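You operate a simulated robot arm through the tools that you are given. There is no shell and no other tool.

You run a simulated robot arm. Do the job below in one go: nothing can be reset, and whatever is moved stays where it is left.

Task
Warm the lamp up and cure both wet keyboards side by side.
Fine: lay the one from the rail in lane 1 beside the one in lane 2; fan on, then lamp on; start only when the display says LAMP READY; both end cured at the out-feed. Hands and what they hold stay out of the tunnel and off the running belt.

The check looks at the end state, three seconds after you hand in, the way a careful person would. Anything else that was tipped, shoved, dropped, spilled or broken makes it a failure.

Robot
A 7-joint arm with a fingered hand, fixed in place. Base frame: the origin is at the foot of the arm, x ahead of it, y to its left, z up. Units: mm, rad, N and s.
Its first joint turns from -1.204 to 3.002 rad. Payload 5 kg.
The tool frame sits at the grasp point between the pads (the TCP): z along the fingers, y along the line on which they close. The tips reach 32 mm beyond it. Largest opening 160 mm; the body of the gripper starts 89 mm behind the TCP. The gripper is a hand of 3 fingers: y runs from the thumb to the fingers, the wrist lies at [0, 0, -252] in the tool frame, and closing takes about 1.5 s.
Orientation is told as [roll, pitch, yaw] about the base's x, y, z axes, in that order, counted from this pose: with the fingers straight down and closing along the base's y, the tool's x points along the base's -x, its y along +y and its z along -z.

Tools
- The arm moves only by the tool apply_moves. Its argument "steps" is a list of rows, each an object of numbers (a shift or turn left out is 0, a gripper value left out holds the last): "tx", "ty", "tz": the shift along the base's x, y, z in mm; "rx", "ry", "rz": the turn, a rotation vector about the base's x, y, z in rad. In form: [{"tx": .., "ty": .., "tz": .., "rx": .., "ry": .., "rz": ..}, ...]. A call has 1 to 20 rows; each row shifts and turns the commanded pose from where the row before left it. "hand" is the closure in counts, from 0 (fully open) to 255 (shut), set as the call begins (left out, the last holds). A row lasts 0.2 s, in which the tool goes at most 50 mm and 0.15 rad; a call with a longer step from one row to the next is refused whole, and so is a gripper value outside its range. A pose out of reach is approached as far as the arm can. The call stops where the force on the tool passes 90 N (or 10 N more than at its start, if that is more) or the arm is blocked; 0.2 s more then pass. The fingers move at their own pace (about 108 mm/s each) and stop on an object; they squeeze with about 25 N. The grip force told is the motor's: it shows also when the fingers shut on nothing. Time passes only in rows, and 0.2 s behind the last, so rows that do not move let the fingers close. The reply holds the time, the measured pose of the TCP, the force on the tool along the base axes, the opening and the grip force, in the units named above and with some noise, with the torque about the TCP (base axes, N m) and any sound that the robot's microphone picked up, and new pictures: "pictures" is both (left out), scene, wrist or none.
- Cameras (640 x 400 px; columns grow to the right, rows downward): "scene" is fixed at [401.3, -648.8, 1697]; the picture's right is [0.58, -0.81, 0.00], its down [-0.66, -0.47, -0.58] and it looks along [0.47, 0.34, -0.81] (base axes); focal length 214 px, centre (320, 200). "wrist" rides on the gripper at [65, -4, -116] in the tool frame; the picture's right is [0.06, 1.00, 0.00], its down [-0.87, 0.05, -0.49] and it looks along [-0.49, 0.03, 0.87] (tool axes); focal length 261 px, centre (320, 200). There is no depth. A picture from a camera that has moved, and an enlarged one, comes with that camera's place and axes in the base frame and with its lens.
- slide_trunk(by): slides the trunk up (or, below 0, down) by that many mm; the arm rides with it, the base frame stays. It gives what a move gives, with no picture.
- finger_targets(finger1, finger2, thumb_bend): sets how far each is bent, from 0 (flat) to 1 (curled in); at 0.3 the hand is open as for a grip, at 0.7 the pads meet at the TCP. One left out holds its place. A second passes; each finger stops where it meets its share of the squeeze, and holds until it gets a number again. A gripper value or a shape takes the hand back. It gives what a move gives, with no picture; readings hold the bend of each and the force on the fingers (four entries, about 0 where the hand has none), thumb and palm.
- hand_shape(shape): the hand has 3 fingers and takes this shape, open, in about a second: jaw (thumb against the fingers, like two jaws); tri (thumb and two fingers); tip (a fingertip pinch); poke (one finger out to press); point (the index stretched); flat (the hand flat); cup (the hand cupped); fist (a fist). The gripper value then closes the fingers along that shape, each until it touches; the sizes above hold for jaw. It gives what a move gives, with no picture.
- enlarge(camera, box): a new picture of the part [left, top, right, bottom] of that camera's present view, enlarged. No time passes.
- finish_job(): hands the job in; it is judged then, once.

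Places have to be worked out from the pictures, the camera data and where the tool is seen. Open the gripper and draw the arm clear of the work before you hand the job in, unless the task says otherwise.

The tools are called as a command line: name --argument value ..., lists and objects as JSON in quotes. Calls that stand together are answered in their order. apply_moves: Moves the arm, as the interface text tells. Its arguments: {"type":"object","properties":{"steps":{"type":"array"},"hand":{"type":"number"},"pictures":{"type":"string","enum":["both","scene","wrist","none"]}},"required":["steps"]} The other tools are called the same way: slide_trunk (by) slides the trunk up or down; hand_shape (shape) gives the hand a shape; finger_targets (finger1, finger2, thumb_bend) moves the fingers one by one; enlarge (camera, box) takes an enlarged picture of a part of a camera's view; finish_job () hands the job in.

At the start:

```text
clock: 0.0
position: [534.7, -407.2, 1530.5]
ee_rot: [0.001, 0.001, -0.001]
force: [0.2, -0.7, -0.6]
moment: [0.02, 0.0, -0.01]
finger_gap: 160.0
gripper_force: 0.0
shape: jaw
bend: [0.3, 0.3, 0.3]
finger forces: [0.0, 0.1, 0.0, 0.0, 0.1, 0.0]
trunk travel left (down, up): [-850.0, 90.0]
```

scene: 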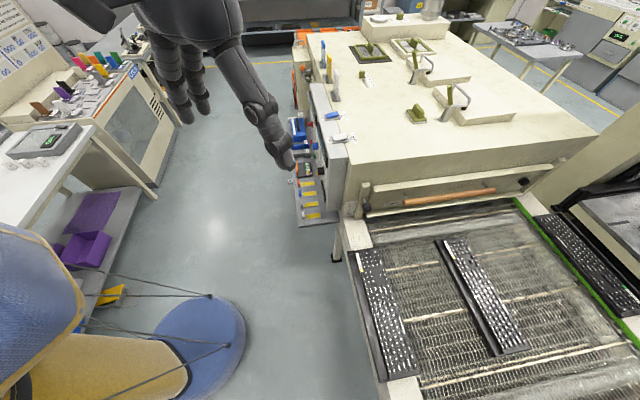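
wrist: 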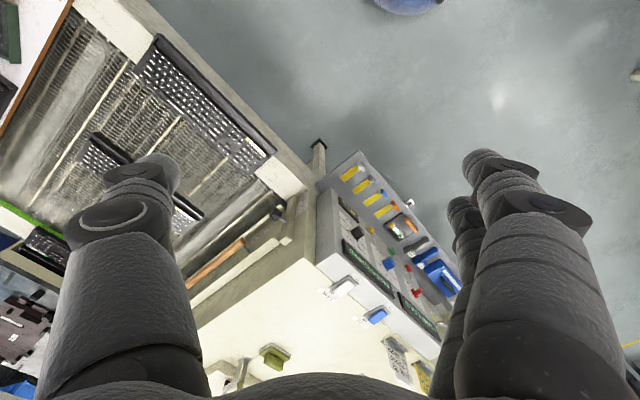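

I'll start by looking closely at the scene: there is a conveyor with a tunnel oven, keyboards on the belt and on a rail, and a control panel on the oven's side.

enlarge --camera "scene" --box '[320, 180, 640, 400]'

enlarge --camera "scene" --box '[260, 20, 420, 240]'

enlarge --camera "wrist" --box '[280, 140, 500, 370]'

enlarge --camera "wrist" --box '[0, 0, 320, 300]'

```text
1.82 times, centred on (480, 290) of scene
camera zoom: at [401.3, -648.8, 1697.0], right [0.58, -0.81, 0.0], down [-0.66, -0.47, -0.58], along [0.47, 0.34, -0.81], focal length 390 px, centre (29, 36)
```

zoom: 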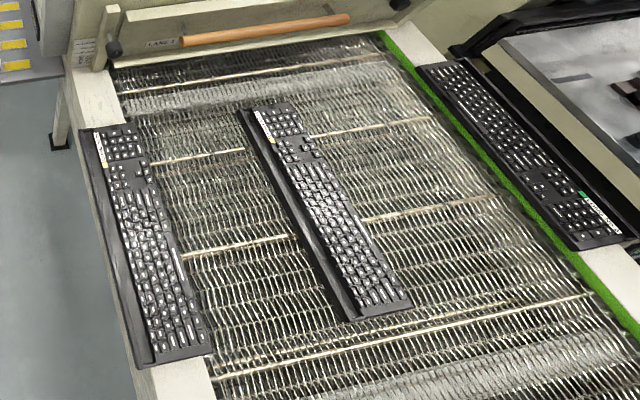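

```text
1.82 times, centred on (340, 130) of scene
camera zoom: at [401.3, -648.8, 1697.0], right [0.58, -0.81, 0.0], down [-0.66, -0.47, -0.58], along [0.47, 0.34, -0.81], focal length 390 px, centre (284, 327)
```

zoom: 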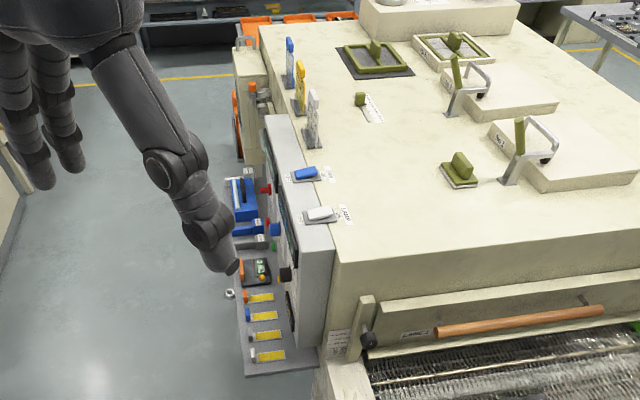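

```text
1.74 times, centred on (390, 255) of wrist
camera zoom: at [468.3, -412.2, 1646.1], right [-0.06, 1.0, 0.0], down [0.87, 0.05, 0.49], along [0.49, 0.03, -0.87], focal length 453 px, centre (198, 104)
```

zoom: 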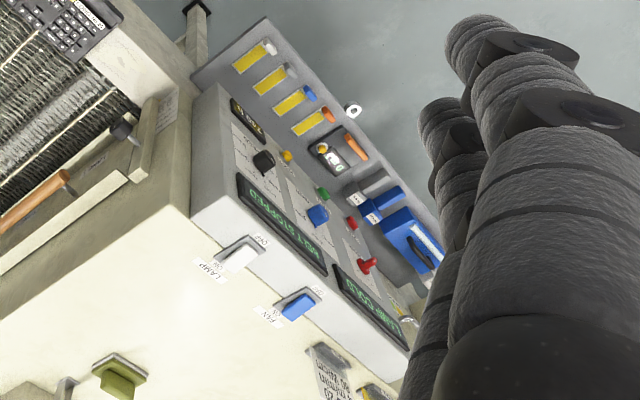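

```text
1.33 times, centred on (160, 150) of wrist
camera zoom: at [468.3, -412.2, 1646.1], right [-0.06, 1.0, 0.0], down [0.87, 0.05, 0.49], along [0.49, 0.03, -0.87], focal length 348 px, centre (533, 267)
```

zoom: 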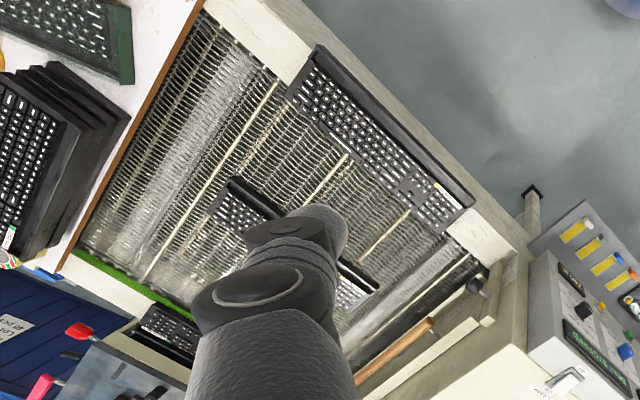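

The displays look like "BELT STOPPED" and "LAMP COLD"; lamp and fan switches sit on the oven's edge. I'll enlarge the labels and the panel before moving.

enlarge --camera "wrist" --box '[330, 150, 450, 250]'

enlarge --camera "wrist" --box '[330, 240, 450, 340]'

enlarge --camera "scene" --box '[280, 80, 380, 230]'

enlarge --camera "scene" --box '[340, 170, 560, 300]'

enlarge --camera "scene" --box '[500, 180, 640, 320]'

enlarge --camera "scene" --box '[300, 0, 480, 130]'

enlarge --camera "scene" --box '[0, 0, 200, 200]'

```text
4.00 times, centred on (390, 200) of wrist
camera zoom: at [468.3, -412.2, 1646.1], right [-0.06, 1.0, 0.0], down [0.87, 0.05, 0.49], along [0.49, 0.03, -0.87], focal length 1043 px, centre (40, 200)
```

zoom: 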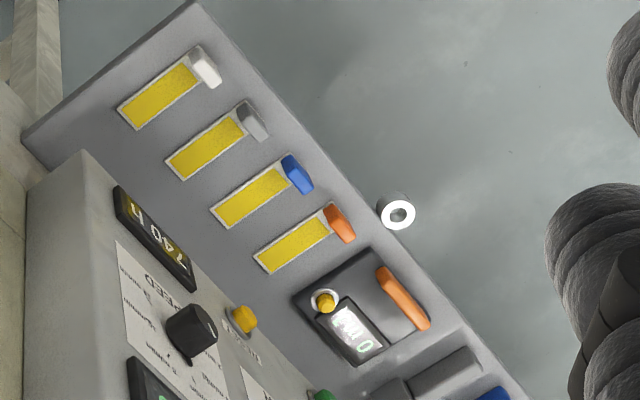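

```text
4.00 times, centred on (390, 290) of wrist
camera zoom: at [468.3, -412.2, 1646.1], right [-0.06, 1.0, 0.0], down [0.87, 0.05, 0.49], along [0.49, 0.03, -0.87], focal length 1043 px, centre (40, -160)
```

zoom: 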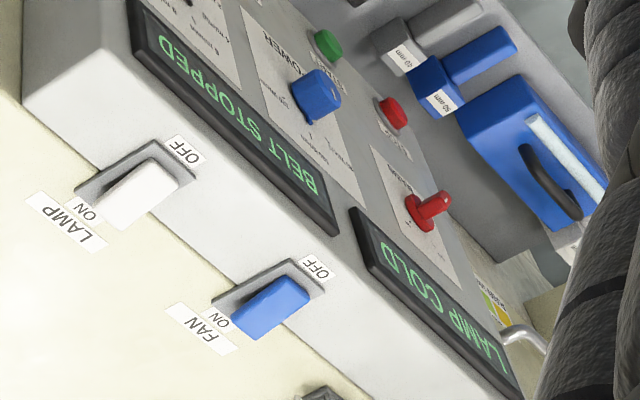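

```text
2.67 times, centred on (330, 155) of scene
camera zoom: at [401.3, -648.8, 1697.0], right [0.58, -0.81, 0.0], down [-0.66, -0.47, -0.58], along [0.47, 0.34, -0.81], focal length 572 px, centre (293, 320)
```

zoom: 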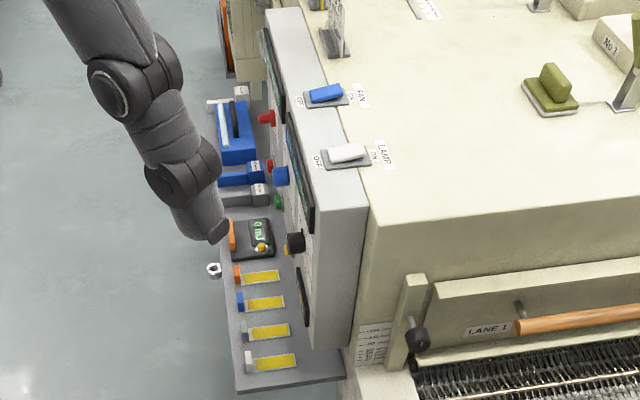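

```text
2.91 times, centred on (450, 235) of scene
camera zoom: at [401.3, -648.8, 1697.0], right [0.58, -0.81, 0.0], down [-0.66, -0.47, -0.58], along [0.47, 0.34, -0.81], focal length 624 px, centre (-58, 98)
```

zoom: 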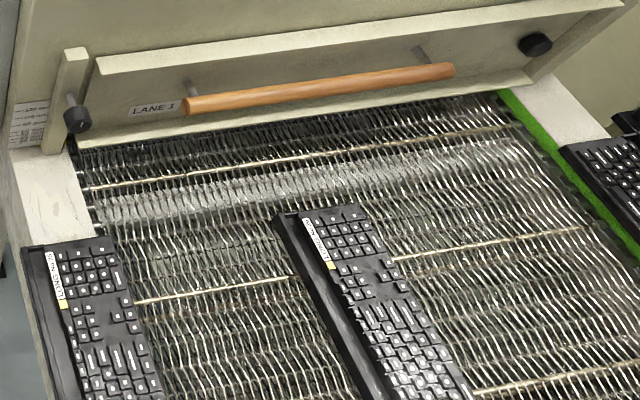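

```text
2.86 times, centred on (570, 250) of scene
camera zoom: at [401.3, -648.8, 1697.0], right [0.58, -0.81, 0.0], down [-0.66, -0.47, -0.58], along [0.47, 0.34, -0.81], focal length 613 px, centre (-394, 57)
```

zoom: 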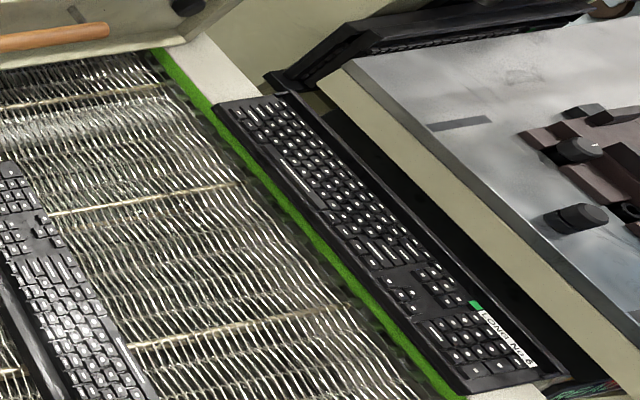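

```text
3.08 times, centred on (390, 65) of scene
camera zoom: at [401.3, -648.8, 1697.0], right [0.58, -0.81, 0.0], down [-0.66, -0.47, -0.58], along [0.47, 0.34, -0.81], focal length 660 px, centre (105, 615)
```

zoom: 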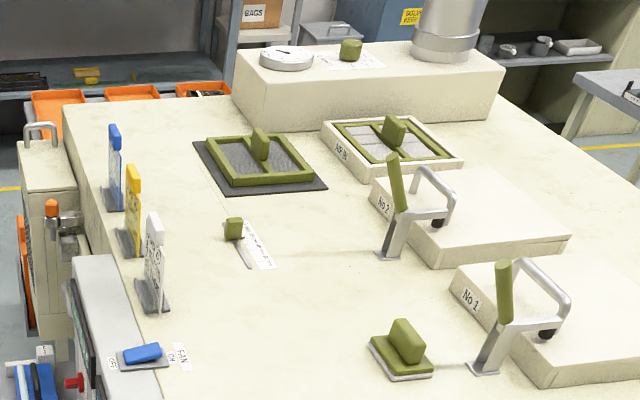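

```text
2.00 times, centred on (100, 100) of scene
camera zoom: at [401.3, -648.8, 1697.0], right [0.58, -0.81, 0.0], down [-0.66, -0.47, -0.58], along [0.47, 0.34, -0.81], focal length 429 px, centre (760, 400)
```

zoom: 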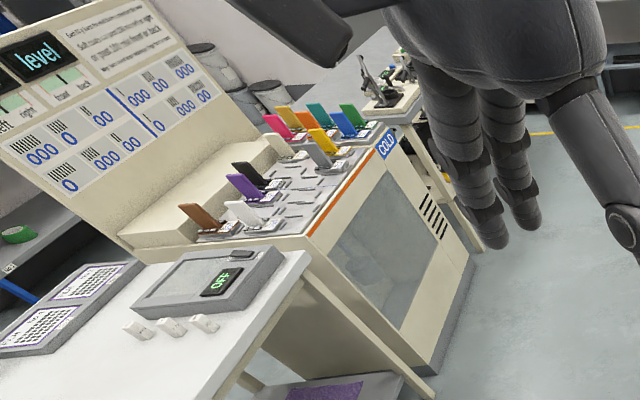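

The wet keyboards carry yellow marks; a "LANE 1" label is on the tunnel mouth, and the oven stands turned about 42° to the base frame. I'll turn the hand so the wrist camera faces the oven and take a closer look at the panel first.

apply_moves --steps '[{"rz": -0.14}, {"rz": -0.14}, {"rz": -0.14}, {"rz": -0.14}, {"rz": -0.14}, {"rz": -0.135}]'

```text
clock: 1.4
position: [533.7, -407.2, 1530.5]
ee_rot: [-0.001, 0.0, -0.835]
force: [0.1, 0.4, 0.2]
moment: [0.01, 0.0, -0.02]
finger_gap: 159.9
gripper_force: 0.1
shape: jaw
bend: [0.3, 0.3, 0.3]
finger forces: [0.0, 0.0, 0.0, 0.0, 0.0, 0.1]
trunk travel left (down, up): [-850.0, 90.0]
camera wrist: at [486.7, -362.2, 1646.2], right [0.7, 0.72, 0.0], down [0.62, -0.61, 0.49], along [0.35, -0.34, -0.87], focal length 261 px, centre (320, 200)
```

scene: 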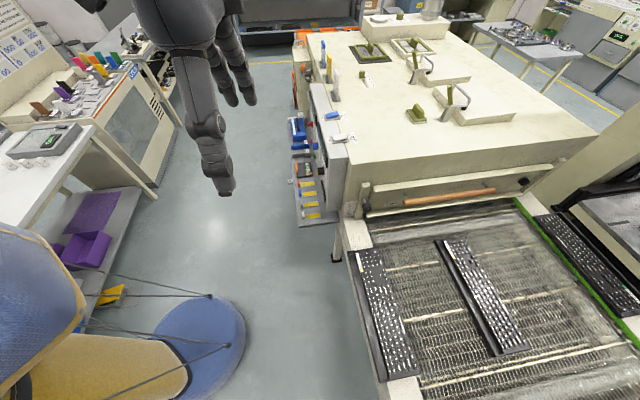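
wrist: 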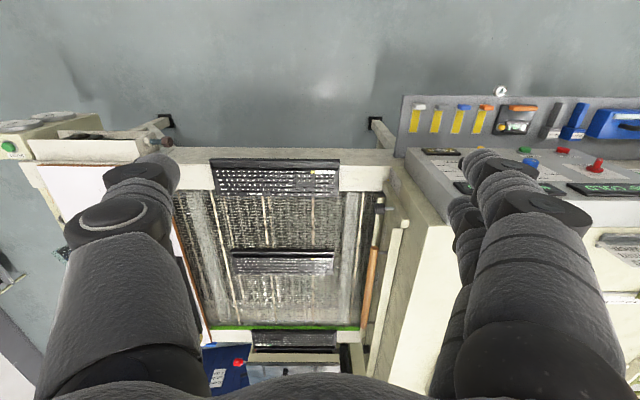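

The belt axis is about 45° in the base frame, and the rail keyboard lies on the near side frame, probably with its far edge overhanging the belt. I'll lower the trunk and go for a closer look.

slide_trunk --by -350

apply_moves --steps '[{"tx": 4, "ty": -40}, {"tx": 4, "ty": -40}, {"tx": 4, "ty": -40}, {"tx": 4, "ty": -40, "rz": 0.02}, {"tx": 4, "ty": -40, "rz": 0.02}, {"tx": 4, "ty": -37, "rz": 0.01}]'

```text
clock: 4.8
position: [534.1, -407.6, 1180.1]
ee_rot: [0.001, 0.0, -0.834]
force: [-0.1, -0.9, -0.6]
moment: [-0.02, 0.04, 0.01]
finger_gap: 160.1
gripper_force: 0.0
shape: jaw
bend: [0.3, 0.3, 0.3]
finger forces: [0.1, 0.0, 0.0, 0.0, 0.0, 0.0]
trunk travel left (down, up): [-500.0, 440.0]
```

```text
clock: 6.2
position: [557.6, -646.0, 1178.4]
ee_rot: [0.0, 0.001, -0.783]
force: [0.1, 0.1, 0.1]
moment: [0.03, 0.0, 0.02]
finger_gap: 159.9
gripper_force: 0.0
shape: jaw
bend: [0.3, 0.3, 0.3]
finger forces: [0.0, 0.0, 0.0, 0.1, 0.0, 0.1]
trunk travel left (down, up): [-500.0, 440.0]
camera wrist: at [508.5, -603.4, 1295.6], right [0.66, 0.75, 0.0], down [0.65, -0.58, 0.49], along [0.37, -0.32, -0.87], focal length 261 px, centre (320, 200)
```

scene: 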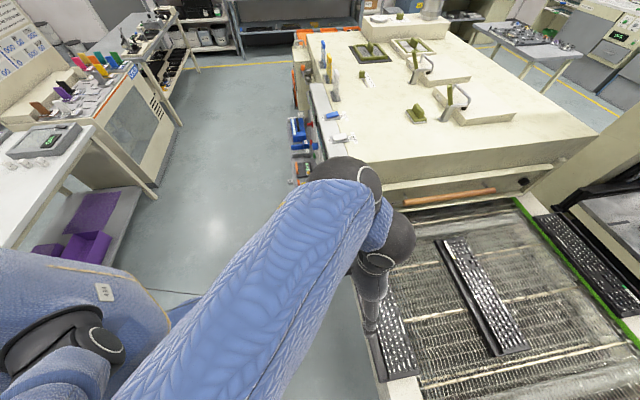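
wrist: 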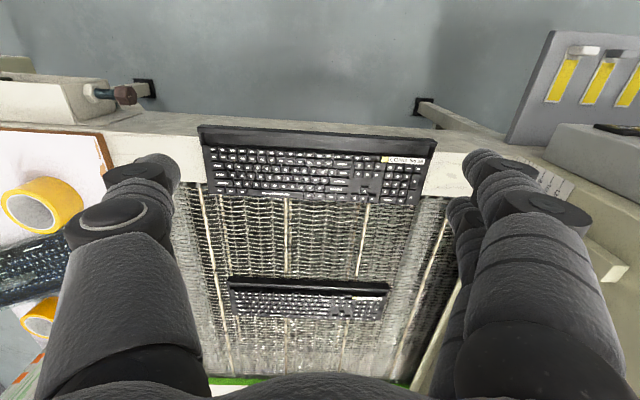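

Now I have a closer view of the rail keyboard and the belt. I'll enlarge it to read the labels and see how the keyboard sits on the rail.

enlarge --camera "wrist" --box '[180, 110, 460, 285]'

enlarge --camera "wrist" --box '[380, 110, 620, 280]'

enlarge --camera "wrist" --box '[0, 60, 240, 400]'

enlarge --camera "wrist" --box '[180, 240, 460, 400]'

```text
2.29 times, centred on (320, 198) of wrist
camera zoom: at [508.5, -603.4, 1295.6], right [0.66, 0.75, 0.0], down [0.65, -0.58, 0.49], along [0.37, -0.32, -0.87], focal length 596 px, centre (320, 206)
```

zoom: 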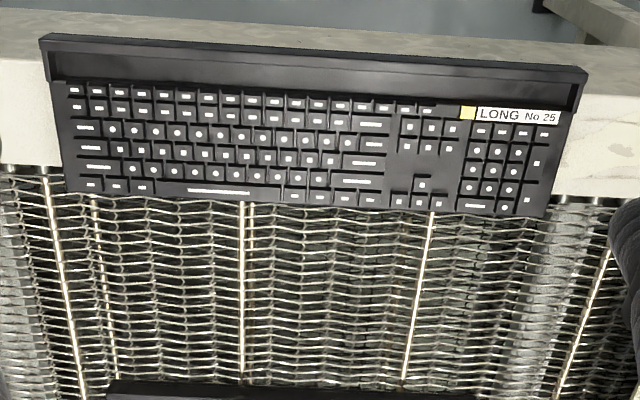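

```text
2.35 times, centred on (500, 195) of wrist
camera zoom: at [508.5, -603.4, 1295.6], right [0.66, 0.75, 0.0], down [0.65, -0.58, 0.49], along [0.37, -0.32, -0.87], focal length 613 px, centre (-104, 212)
```

zoom: 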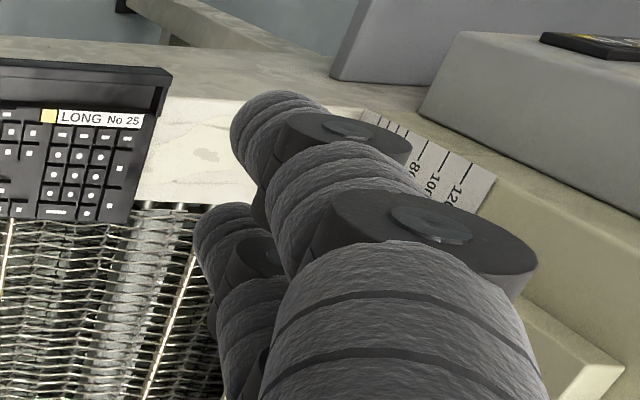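

```text
1.18 times, centred on (120, 230) of wrist
camera zoom: at [508.5, -603.4, 1295.6], right [0.66, 0.75, 0.0], down [0.65, -0.58, 0.49], along [0.37, -0.32, -0.87], focal length 307 px, centre (555, 165)
```

zoom: 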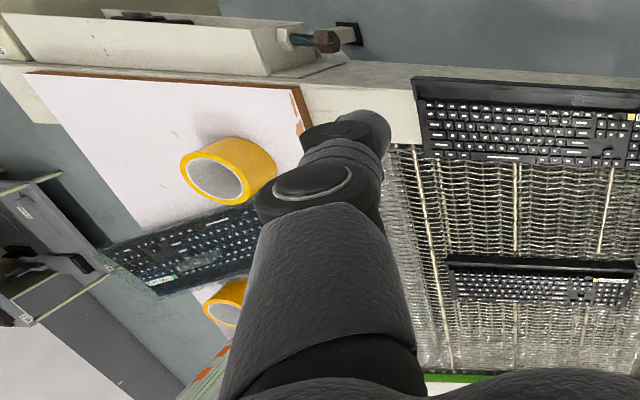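

```text
2.29 times, centred on (320, 320) of wrist
camera zoom: at [508.5, -603.4, 1295.6], right [0.66, 0.75, 0.0], down [0.65, -0.58, 0.49], along [0.37, -0.32, -0.87], focal length 596 px, centre (320, -74)
```

zoom: 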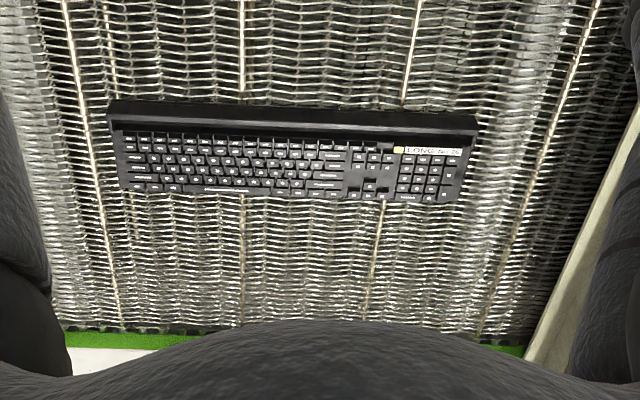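

The rail keyboard (LONG No 25) has a raised back ridge toward me, and its front edge overhangs the belt a little. I'll back off and go lower to see the ridge, rail and belt heights from a shallower angle.

apply_moves --steps '[{"tx": -21.2, "ty": 21.2, "tz": -40}, {"tx": -21.2, "ty": 21.2, "tz": -40}, {"tx": -21.2, "ty": 21.2, "tz": -40}, {"tx": -21.2, "ty": 21.2, "tz": -40}, {"tx": -21.2, "ty": 21.2, "tz": -40}, {"tx": -21.2, "ty": 21.2, "tz": -20}]'

enlarge --camera "wrist" --box '[140, 130, 460, 330]'

```text
clock: 7.6
position: [428.3, -517.0, 958.3]
ee_rot: [-0.002, -0.002, -0.782]
force: [0.2, 0.5, -0.4]
moment: [0.01, 0.0, 0.01]
finger_gap: 160.0
gripper_force: 0.0
shape: jaw
bend: [0.3, 0.3, 0.3]
finger forces: [0.0, 0.2, 0.0, 0.0, 0.0, 0.1]
trunk travel left (down, up): [-500.0, 440.0]
camera wrist: at [379.8, -473.0, 1076.1], right [0.66, 0.75, 0.0], down [0.65, -0.58, 0.49], along [0.37, -0.32, -0.87], focal length 261 px, centre (320, 200)
```

scene: 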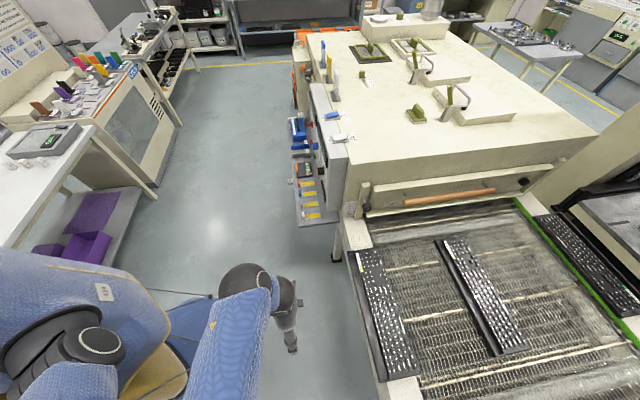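
wrist: 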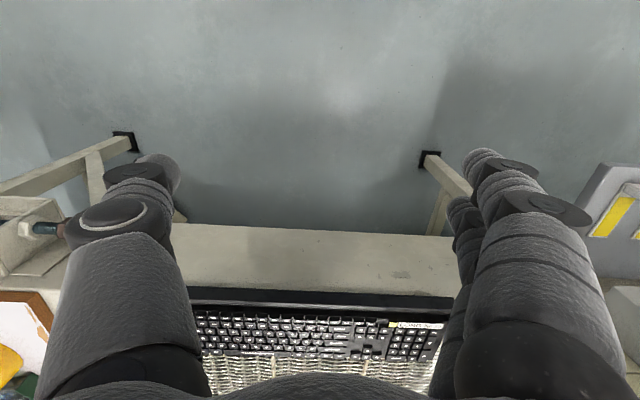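

```text
2.00 times, centred on (300, 230) of wrist
camera zoom: at [379.8, -473.0, 1076.1], right [0.66, 0.75, 0.0], down [0.65, -0.58, 0.49], along [0.37, -0.32, -0.87], focal length 521 px, centre (360, 140)
```

zoom: 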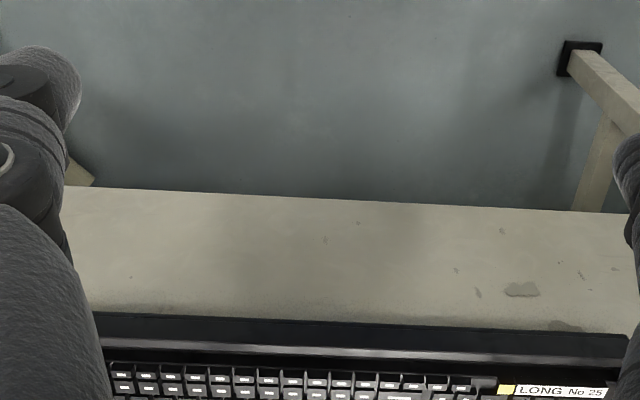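

The back ridge is roughly 28 mm high and 15 mm thick, with the rail top near z≈788. I'll raise the hand, turn it by 90° so the fingers close across the ridge, and look from above.

apply_moves --steps '[{"tz": 25, "rz": 0.143}, {"tz": 25, "rz": 0.143}, {"tz": 25, "rz": 0.143}, {"tz": 25, "rz": 0.143}, {"tz": 25, "rz": 0.143}, {"tz": 25, "rz": 0.143}, {"rz": 0.143}, {"rz": 0.143}, {"rz": 0.143}, {"rz": 0.143}, {"rz": 0.14}]'

```text
clock: 10.0
position: [429.7, -516.4, 1108.5]
ee_rot: [0.001, 0.0, 0.787]
force: [0.3, -0.3, 0.8]
moment: [-0.01, 0.0, -0.03]
finger_gap: 159.7
gripper_force: 0.0
shape: jaw
bend: [0.3, 0.3, 0.3]
finger forces: [0.1, 0.0, 0.0, 0.0, 0.1, 0.0]
trunk travel left (down, up): [-500.0, 440.0]
camera wrist: at [386.4, -566.8, 1226.3], right [-0.75, 0.66, 0.0], down [0.58, 0.65, 0.49], along [0.32, 0.37, -0.87], focal length 261 px, centre (320, 200)
```

scene: 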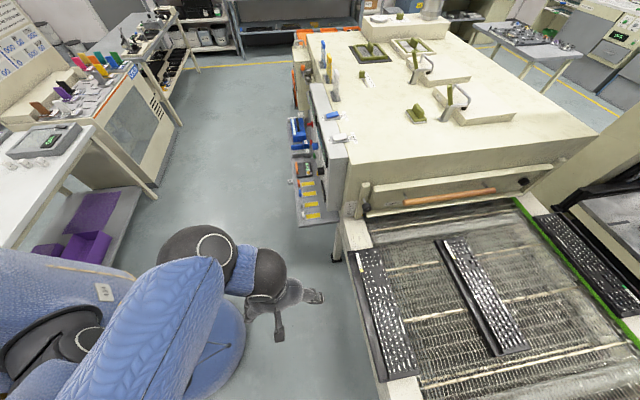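
wrist: 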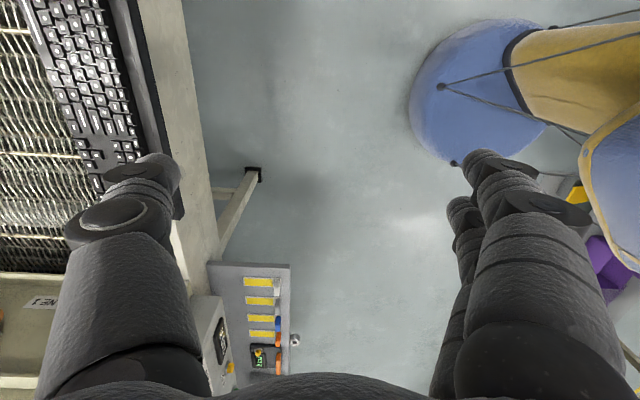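

Hand is now turned; the ridge would lie between thumb (outer) and fingers (near me). I'll move out over the keyboard at safe height and look down along the belt.

apply_moves --steps '[{"tx": 29.5, "ty": -29.5}, {"tx": 29.5, "ty": -29.5}, {"tx": 29.5, "ty": -29.5}, {"tx": 29.5, "ty": -29.5}, {"tx": 29.5, "ty": -29.5}, {"tx": 29.5, "ty": -29.5}]'

enlarge --camera "wrist" --box '[170, 100, 470, 390]'

```text
clock: 11.4
position: [608.1, -695.7, 1108.3]
ee_rot: [0.001, 0.001, 0.784]
force: [0.1, -0.6, -1.1]
moment: [0.03, 0.02, 0.01]
finger_gap: 159.9
gripper_force: 0.1
shape: jaw
bend: [0.3, 0.3, 0.3]
finger forces: [0.1, 0.0, 0.0, 0.1, 0.1, 0.0]
trunk travel left (down, up): [-500.0, 440.0]
camera wrist: at [564.4, -745.1, 1225.4], right [-0.75, 0.66, 0.0], down [0.58, 0.65, 0.49], along [0.32, 0.37, -0.87], focal length 261 px, centre (320, 200)
```

scene: 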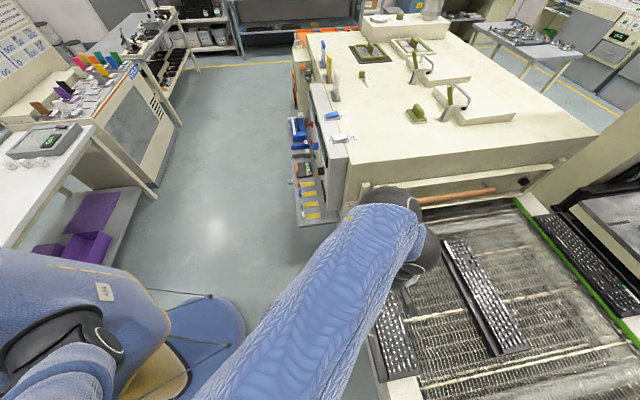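
wrist: 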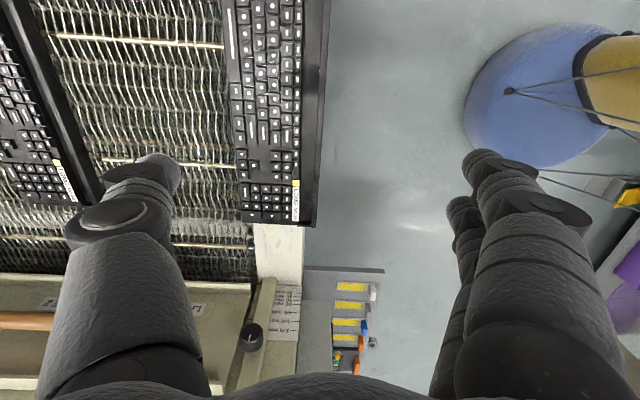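

```text
1.38 times, centred on (320, 245) of wrist
camera zoom: at [564.4, -745.1, 1225.4], right [-0.75, 0.66, 0.0], down [0.58, 0.65, 0.49], along [0.32, 0.37, -0.87], focal length 360 px, centre (320, 138)
```

zoom: 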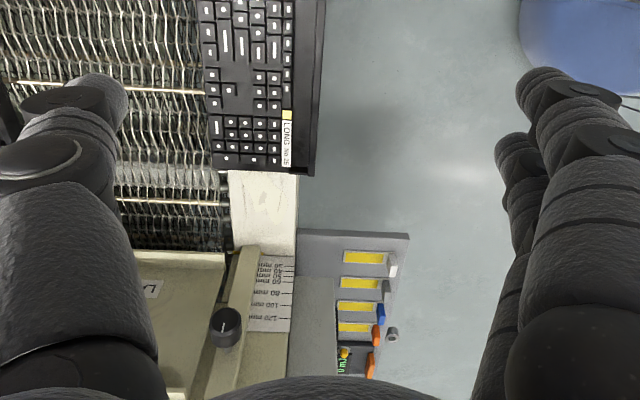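

This view shows the rail spans about n=-937 to -1043 while the keyboard spans about -912 to -1059 (n = across-belt coordinate), so its back edge overhangs the rail toward me by ~25 mm. I'll test how far out the arm reaches with the tool down at safe height.

apply_moves --steps '[{"tx": 28.3, "ty": -28.3}, {"tx": 28.3, "ty": -28.3}, {"tx": 28.3, "ty": -28.3}, {"tx": 28.3, "ty": -28.3}, {"tx": 0, "ty": 0}]'

enlarge --camera "wrist" --box '[170, 0, 470, 200]'

enlarge --camera "wrist" --box '[170, 200, 470, 400]'

```text
clock: 12.6
position: [719.2, -808.5, 1109.8]
ee_rot: [0.001, 0.0, 0.785]
force: [0.1, -0.9, -0.5]
moment: [0.0, -0.05, 0.0]
finger_gap: 159.9
gripper_force: 0.0
shape: jaw
bend: [0.3, 0.3, 0.3]
finger forces: [0.0, 0.1, 0.0, 0.1, 0.0, 0.0]
trunk travel left (down, up): [-500.0, 440.0]
camera wrist: at [676.0, -857.6, 1226.0], right [-0.75, 0.66, 0.0], down [0.58, 0.65, 0.49], along [0.33, 0.37, -0.87], focal length 261 px, centre (320, 200)
```

scene: 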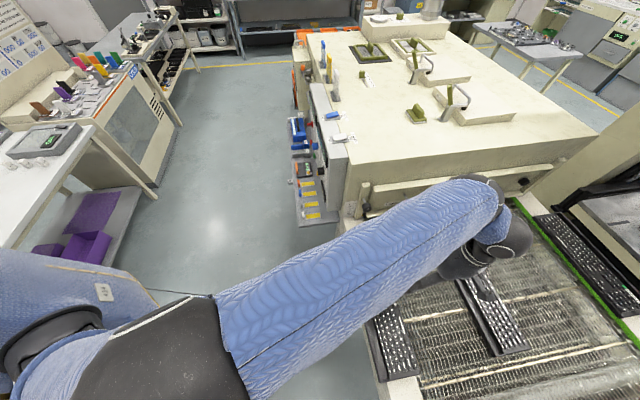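
wrist: 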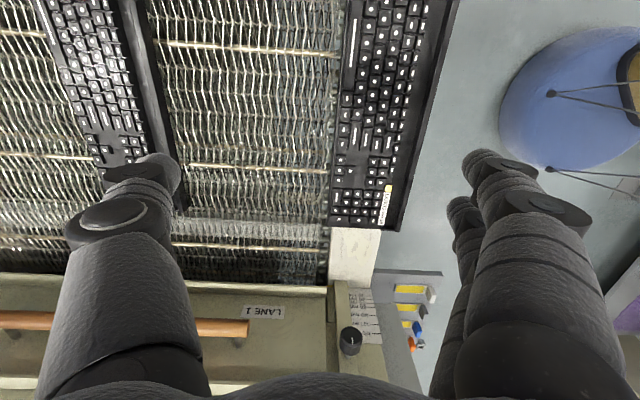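

```text
2.00 times, centred on (320, 100) of wrist
camera zoom: at [676.0, -857.6, 1226.0], right [-0.75, 0.66, 0.0], down [0.58, 0.65, 0.49], along [0.33, 0.37, -0.87], focal length 521 px, centre (320, 400)
```

zoom: 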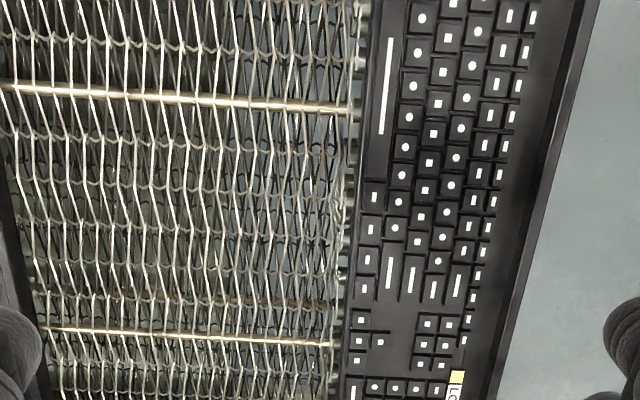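

```text
2.00 times, centred on (320, 300) of wrist
camera zoom: at [676.0, -857.6, 1226.0], right [-0.75, 0.66, 0.0], down [0.58, 0.65, 0.49], along [0.33, 0.37, -0.87], focal length 521 px, centre (320, 0)
```

zoom: 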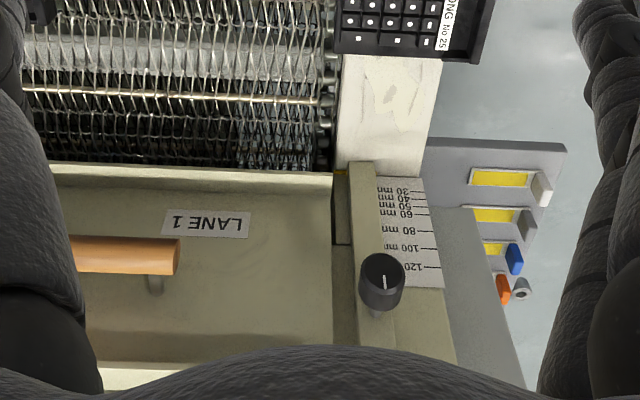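

The tool-down reach is better than feared: it's at radius 1082 without trouble. I'll test a bit further out, to lane 1's middle.

apply_moves --steps '[{"tx": 28.3, "ty": -28.3}, {"tx": 28.3, "ty": -28.3}, {"tx": 14, "ty": -14}, {"tx": 0, "ty": 0}]'

enlarge --camera "wrist" --box '[0, 0, 480, 300]'

enlarge --camera "wrist" --box '[200, 220, 460, 380]'

```text
clock: 13.6
position: [790.3, -877.1, 1109.8]
ee_rot: [0.001, -0.002, 0.786]
force: [-0.3, 0.1, 0.4]
moment: [-0.01, -0.01, -0.02]
finger_gap: 159.9
gripper_force: 0.1
shape: jaw
bend: [0.3, 0.3, 0.3]
finger forces: [0.1, 0.1, 0.0, 0.0, 0.1, 0.1]
trunk travel left (down, up): [-500.0, 440.0]
camera wrist: at [746.5, -926.9, 1227.1], right [-0.75, 0.66, 0.0], down [0.58, 0.65, 0.49], along [0.33, 0.37, -0.87], focal length 261 px, centre (320, 200)
```

scene: 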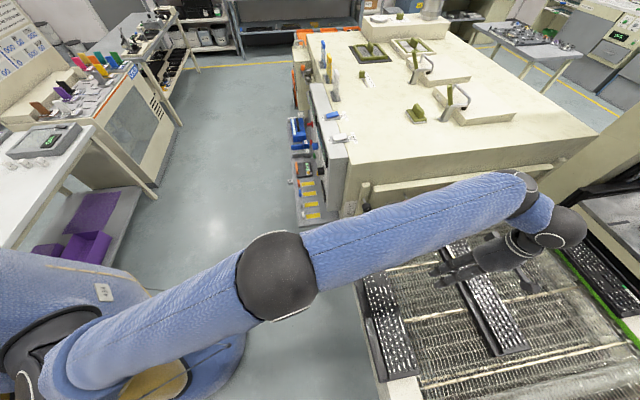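
wrist: 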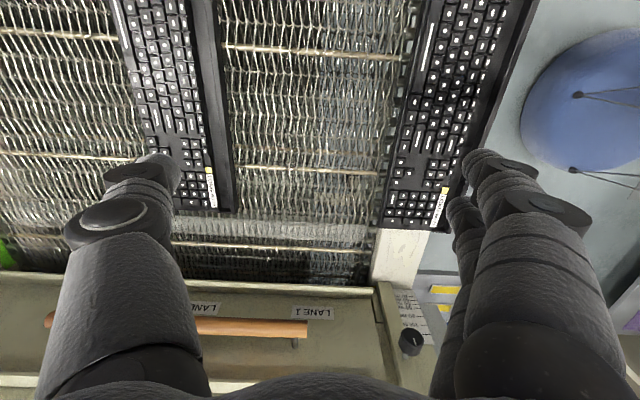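

```text
1.33 times, centred on (240, 150) of wrist
camera zoom: at [746.5, -926.9, 1227.1], right [-0.75, 0.66, 0.0], down [0.58, 0.65, 0.49], along [0.33, 0.37, -0.87], focal length 348 px, centre (427, 267)
```

zoom: 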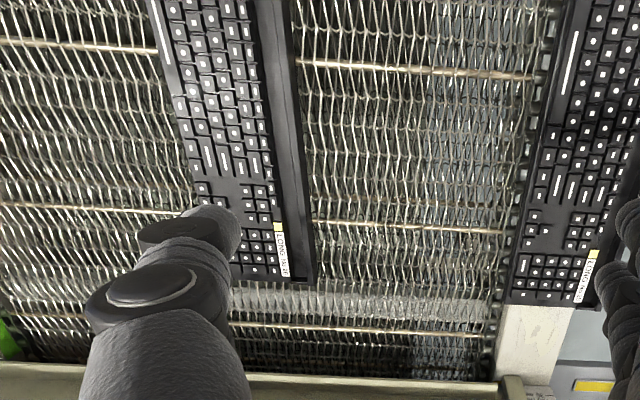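

```text
2.46 times, centred on (330, 300) of wrist
camera zoom: at [746.5, -926.9, 1227.1], right [-0.75, 0.66, 0.0], down [0.58, 0.65, 0.49], along [0.33, 0.37, -0.87], focal length 642 px, centre (295, -46)
```

zoom: 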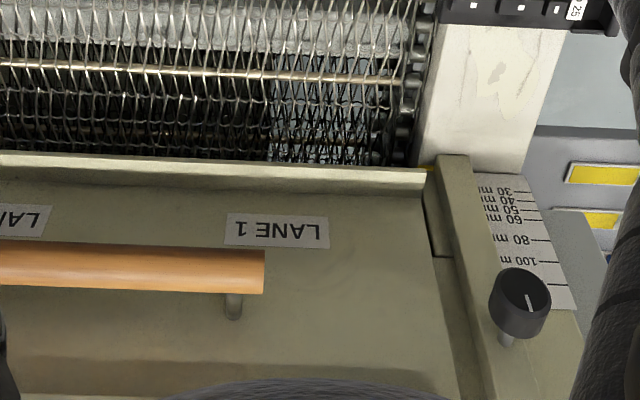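

Reach is fine out to n≈-1179 with the tool down, so I can grip the keyboard across its width and lay it in lane 1. I need precise heights, so I'll enlarge features here for parallax.

enlarge --camera "wrist" --box '[200, 160, 280, 260]'

enlarge --camera "wrist" --box '[340, 150, 460, 300]'

enlarge --camera "wrist" --box '[340, 0, 560, 150]'

enlarge --camera "wrist" --box '[90, 0, 260, 130]'

```text
4.00 times, centred on (240, 210) of wrist
camera zoom: at [746.5, -926.9, 1227.1], right [-0.75, 0.66, 0.0], down [0.58, 0.65, 0.49], along [0.33, 0.37, -0.87], focal length 1043 px, centre (640, 160)
```

zoom: 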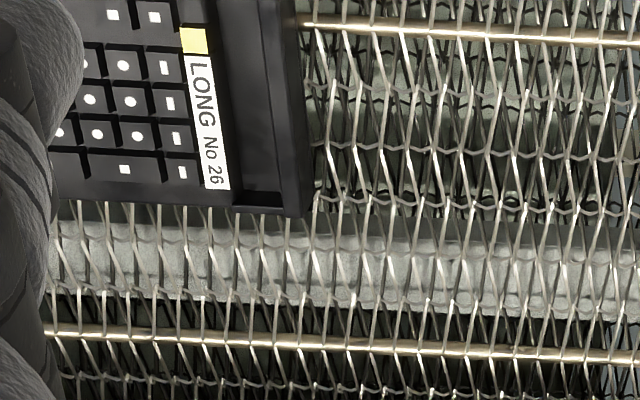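

```text
2.67 times, centred on (400, 225) of wrist
camera zoom: at [746.5, -926.9, 1227.1], right [-0.75, 0.66, 0.0], down [0.58, 0.65, 0.49], along [0.33, 0.37, -0.87], focal length 695 px, centre (107, 133)
```

zoom: 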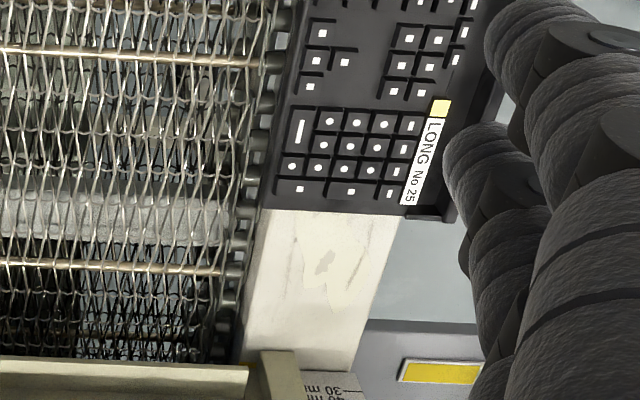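

```text
2.67 times, centred on (450, 75) of wrist
camera zoom: at [746.5, -926.9, 1227.1], right [-0.75, 0.66, 0.0], down [0.58, 0.65, 0.49], along [0.33, 0.37, -0.87], focal length 695 px, centre (-27, 533)
```

zoom: 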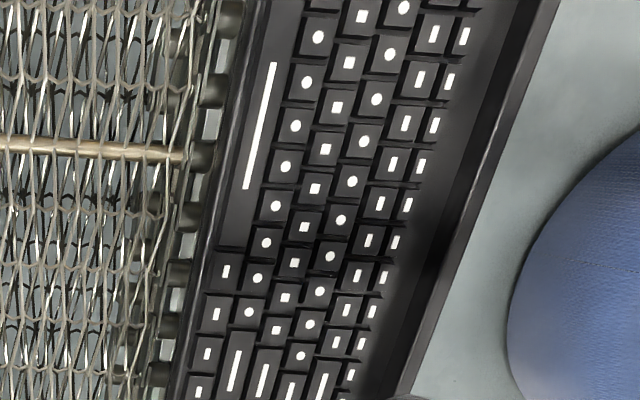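

```text
3.08 times, centred on (175, 65) of wrist
camera zoom: at [746.5, -926.9, 1227.1], right [-0.75, 0.66, 0.0], down [0.58, 0.65, 0.49], along [0.33, 0.37, -0.87], focal length 802 px, centre (766, 615)
```

zoom: 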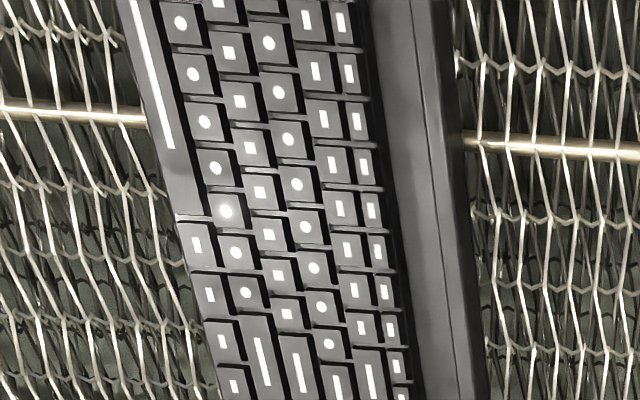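

I'll step back along the across-belt direction by 100 mm for parallax and enlarge the same features.

apply_moves --steps '[{"tx": -28.3, "ty": 28.3}, {"tx": -28.3, "ty": 28.3}, {"tx": -14.1, "ty": 14.1}, {"tx": 0, "ty": 0}, {"tx": 0, "ty": 0}]' --pictures "wrist"

enlarge --camera "wrist" --box '[150, 160, 230, 260]'

enlarge --camera "wrist" --box '[300, 150, 420, 300]'

enlarge --camera "wrist" --box '[280, 0, 500, 150]'

```text
clock: 14.8
position: [719.8, -807.3, 1111.0]
ee_rot: [-0.001, 0.0, 0.787]
force: [0.2, -0.3, -0.1]
moment: [0.02, 0.0, 0.03]
finger_gap: 159.8
gripper_force: 0.0
shape: jaw
bend: [0.3, 0.3, 0.3]
finger forces: [0.1, 0.0, 0.0, 0.0, 0.0, 0.0]
trunk travel left (down, up): [-500.0, 440.0]
camera wrist: at [675.8, -856.7, 1227.6], right [-0.75, 0.66, 0.0], down [0.58, 0.65, 0.49], along [0.33, 0.37, -0.87], focal length 261 px, centre (320, 200)
```

wrist: 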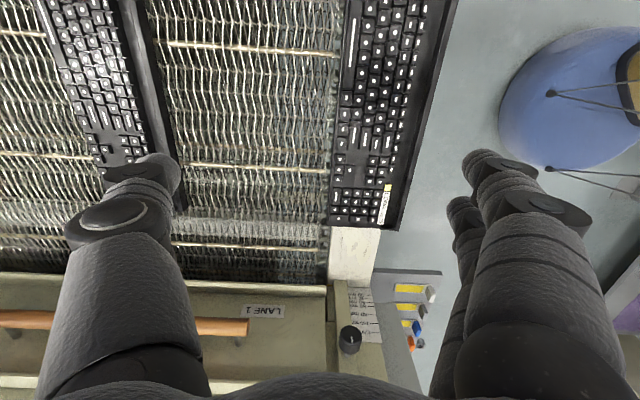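

```text
4.00 times, centred on (190, 210) of wrist
camera zoom: at [675.8, -856.7, 1227.6], right [-0.75, 0.66, 0.0], down [0.58, 0.65, 0.49], along [0.33, 0.37, -0.87], focal length 1043 px, centre (840, 160)
```

zoom: 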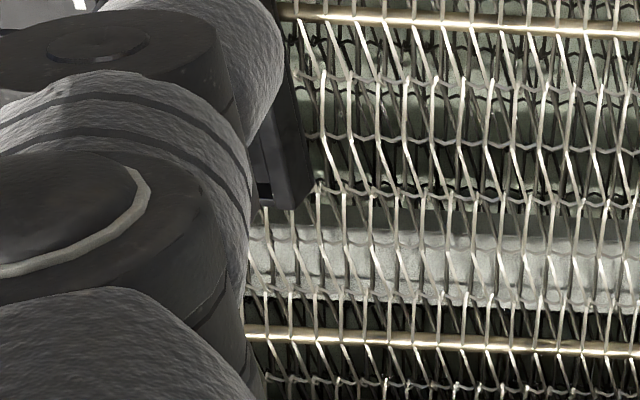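

```text
2.67 times, centred on (360, 225) of wrist
camera zoom: at [675.8, -856.7, 1227.6], right [-0.75, 0.66, 0.0], down [0.58, 0.65, 0.49], along [0.33, 0.37, -0.87], focal length 695 px, centre (213, 133)
```

zoom: 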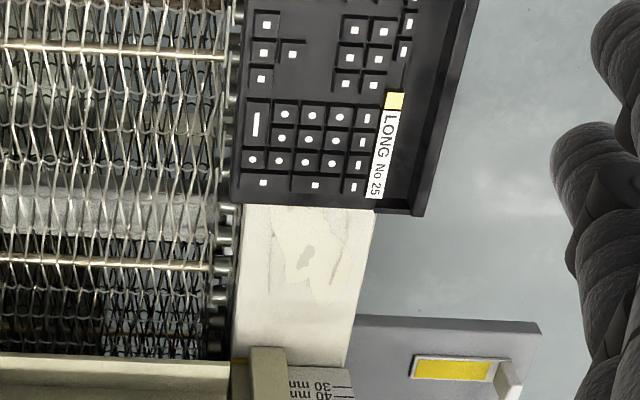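

```text
2.67 times, centred on (390, 75) of wrist
camera zoom: at [675.8, -856.7, 1227.6], right [-0.75, 0.66, 0.0], down [0.58, 0.65, 0.49], along [0.33, 0.37, -0.87], focal length 695 px, centre (133, 533)
```

zoom: 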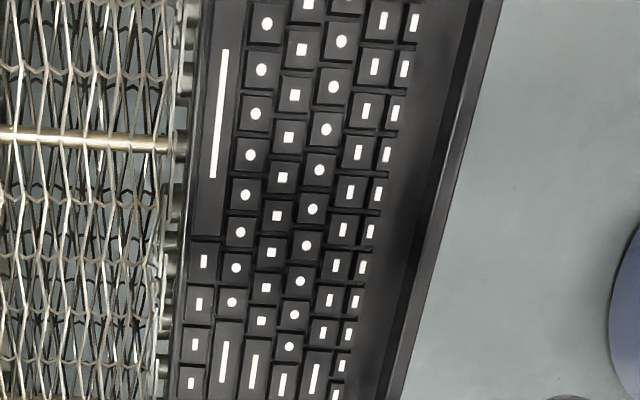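

Parallax puts the rail top and belt surface at about the same height (~800–806), with the gate lip only ~35 mm above. I'll tilt the hand to look along the belt and check the gate opening and the keyboard heights before going on.

apply_moves --steps '[{"tx": -28.2, "ty": 9.4, "tz": -17}, {"tx": -28.2, "ty": 9.4, "tz": -17}, {"tx": -28.2, "ty": 9.4, "tz": -16}, {"rx": 0.099, "ry": -0.099}, {"rx": 0.099, "ry": -0.099}, {"rx": 0.099, "ry": -0.099}, {"rx": 0.099, "ry": -0.099}, {"rx": 0.099, "ry": -0.099}, {}]'

enlarge --camera "wrist" --box '[120, 100, 480, 330]'

```text
clock: 16.8
position: [637.4, -777.8, 1061.4]
ee_rot: [0.002, -0.7, 0.786]
force: [-0.1, 0.5, -0.1]
moment: [0.0, 0.05, -0.02]
finger_gap: 159.9
gripper_force: 0.0
shape: jaw
bend: [0.3, 0.3, 0.3]
finger forces: [0.0, 0.0, 0.0, 0.1, 0.0, 0.1]
trunk travel left (down, up): [-500.0, 440.0]
camera wrist: at [550.9, -869.2, 1107.9], right [-0.74, 0.67, -0.04], down [0.21, 0.28, 0.94], along [0.64, 0.68, -0.35], focal length 261 px, centre (320, 200)
```

scene: 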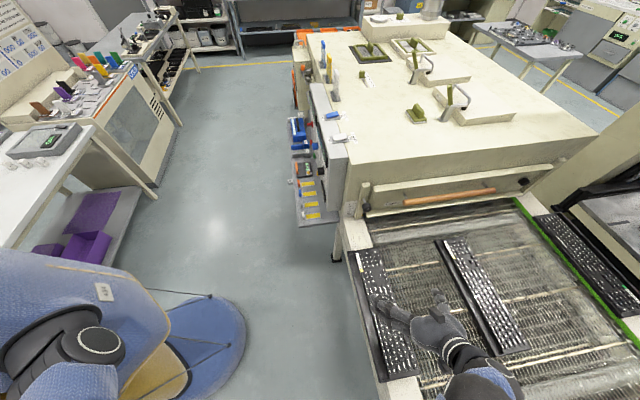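
wrist: 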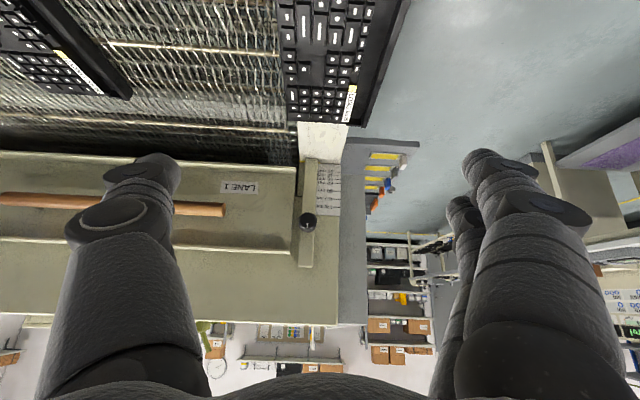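

```text
1.74 times, centred on (300, 215) of wrist
camera zoom: at [550.9, -869.2, 1107.9], right [-0.74, 0.67, -0.04], down [0.21, 0.28, 0.94], along [0.64, 0.68, -0.35], focal length 453 px, centre (355, 174)
```

zoom: 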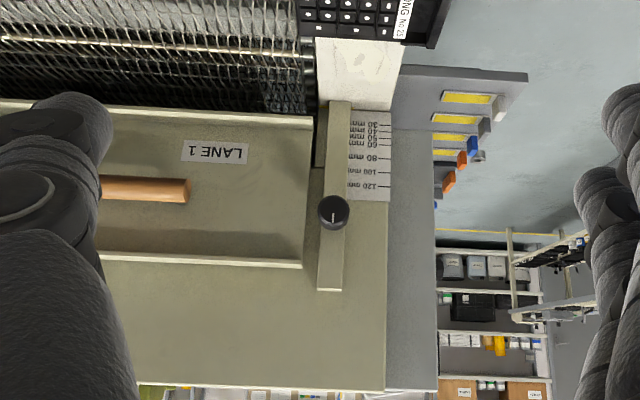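

Image is upside down (low is up). I'll zoom into the gate's edge and the height scale.

enlarge --camera "wrist" --box '[260, 110, 360, 200]'

enlarge --camera "wrist" --box '[280, 130, 360, 230]'

enlarge --camera "wrist" --box '[0, 0, 180, 180]'

enlarge --camera "wrist" --box '[270, 0, 430, 150]'

```text
4.44 times, centred on (310, 155) of wrist
camera zoom: at [550.9, -869.2, 1107.9], right [-0.74, 0.67, -0.04], down [0.21, 0.28, 0.94], along [0.64, 0.68, -0.35], focal length 1158 px, centre (364, 400)
```

zoom: 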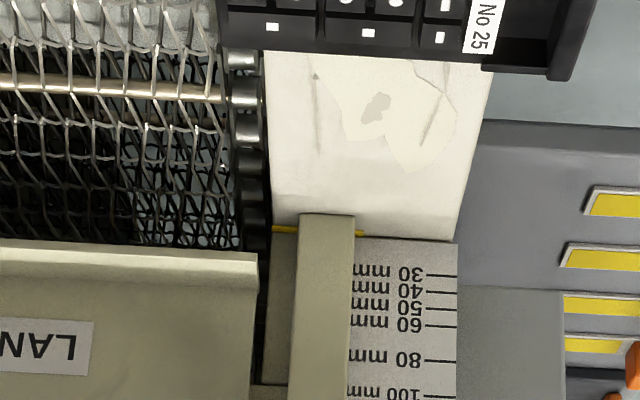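

```text
4.00 times, centred on (320, 180) of wrist
camera zoom: at [550.9, -869.2, 1107.9], right [-0.74, 0.67, -0.04], down [0.21, 0.28, 0.94], along [0.64, 0.68, -0.35], focal length 1043 px, centre (320, 280)
```

zoom: 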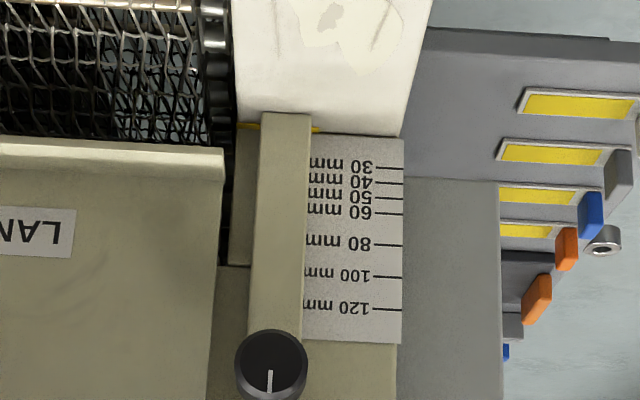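

```text
2.22 times, centred on (90, 90) of wrist
camera zoom: at [550.9, -869.2, 1107.9], right [-0.74, 0.67, -0.04], down [0.21, 0.28, 0.94], along [0.64, 0.68, -0.35], focal length 579 px, centre (831, 444)
```

zoom: 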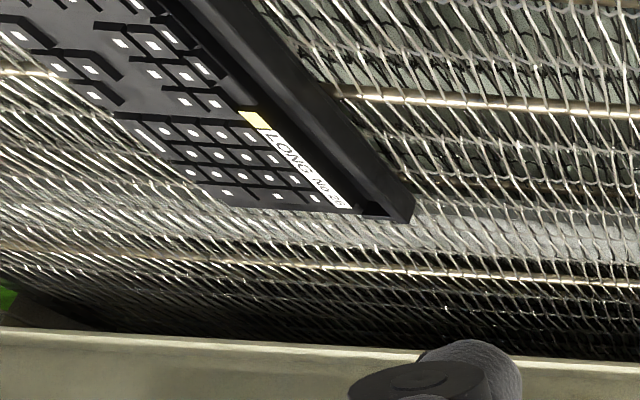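

```text
2.67 times, centred on (350, 75) of wrist
camera zoom: at [550.9, -869.2, 1107.9], right [-0.74, 0.67, -0.04], down [0.21, 0.28, 0.94], along [0.64, 0.68, -0.35], focal length 695 px, centre (240, 533)
```

zoom: 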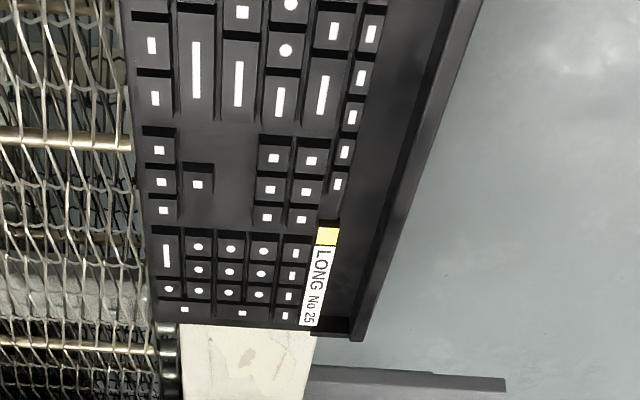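

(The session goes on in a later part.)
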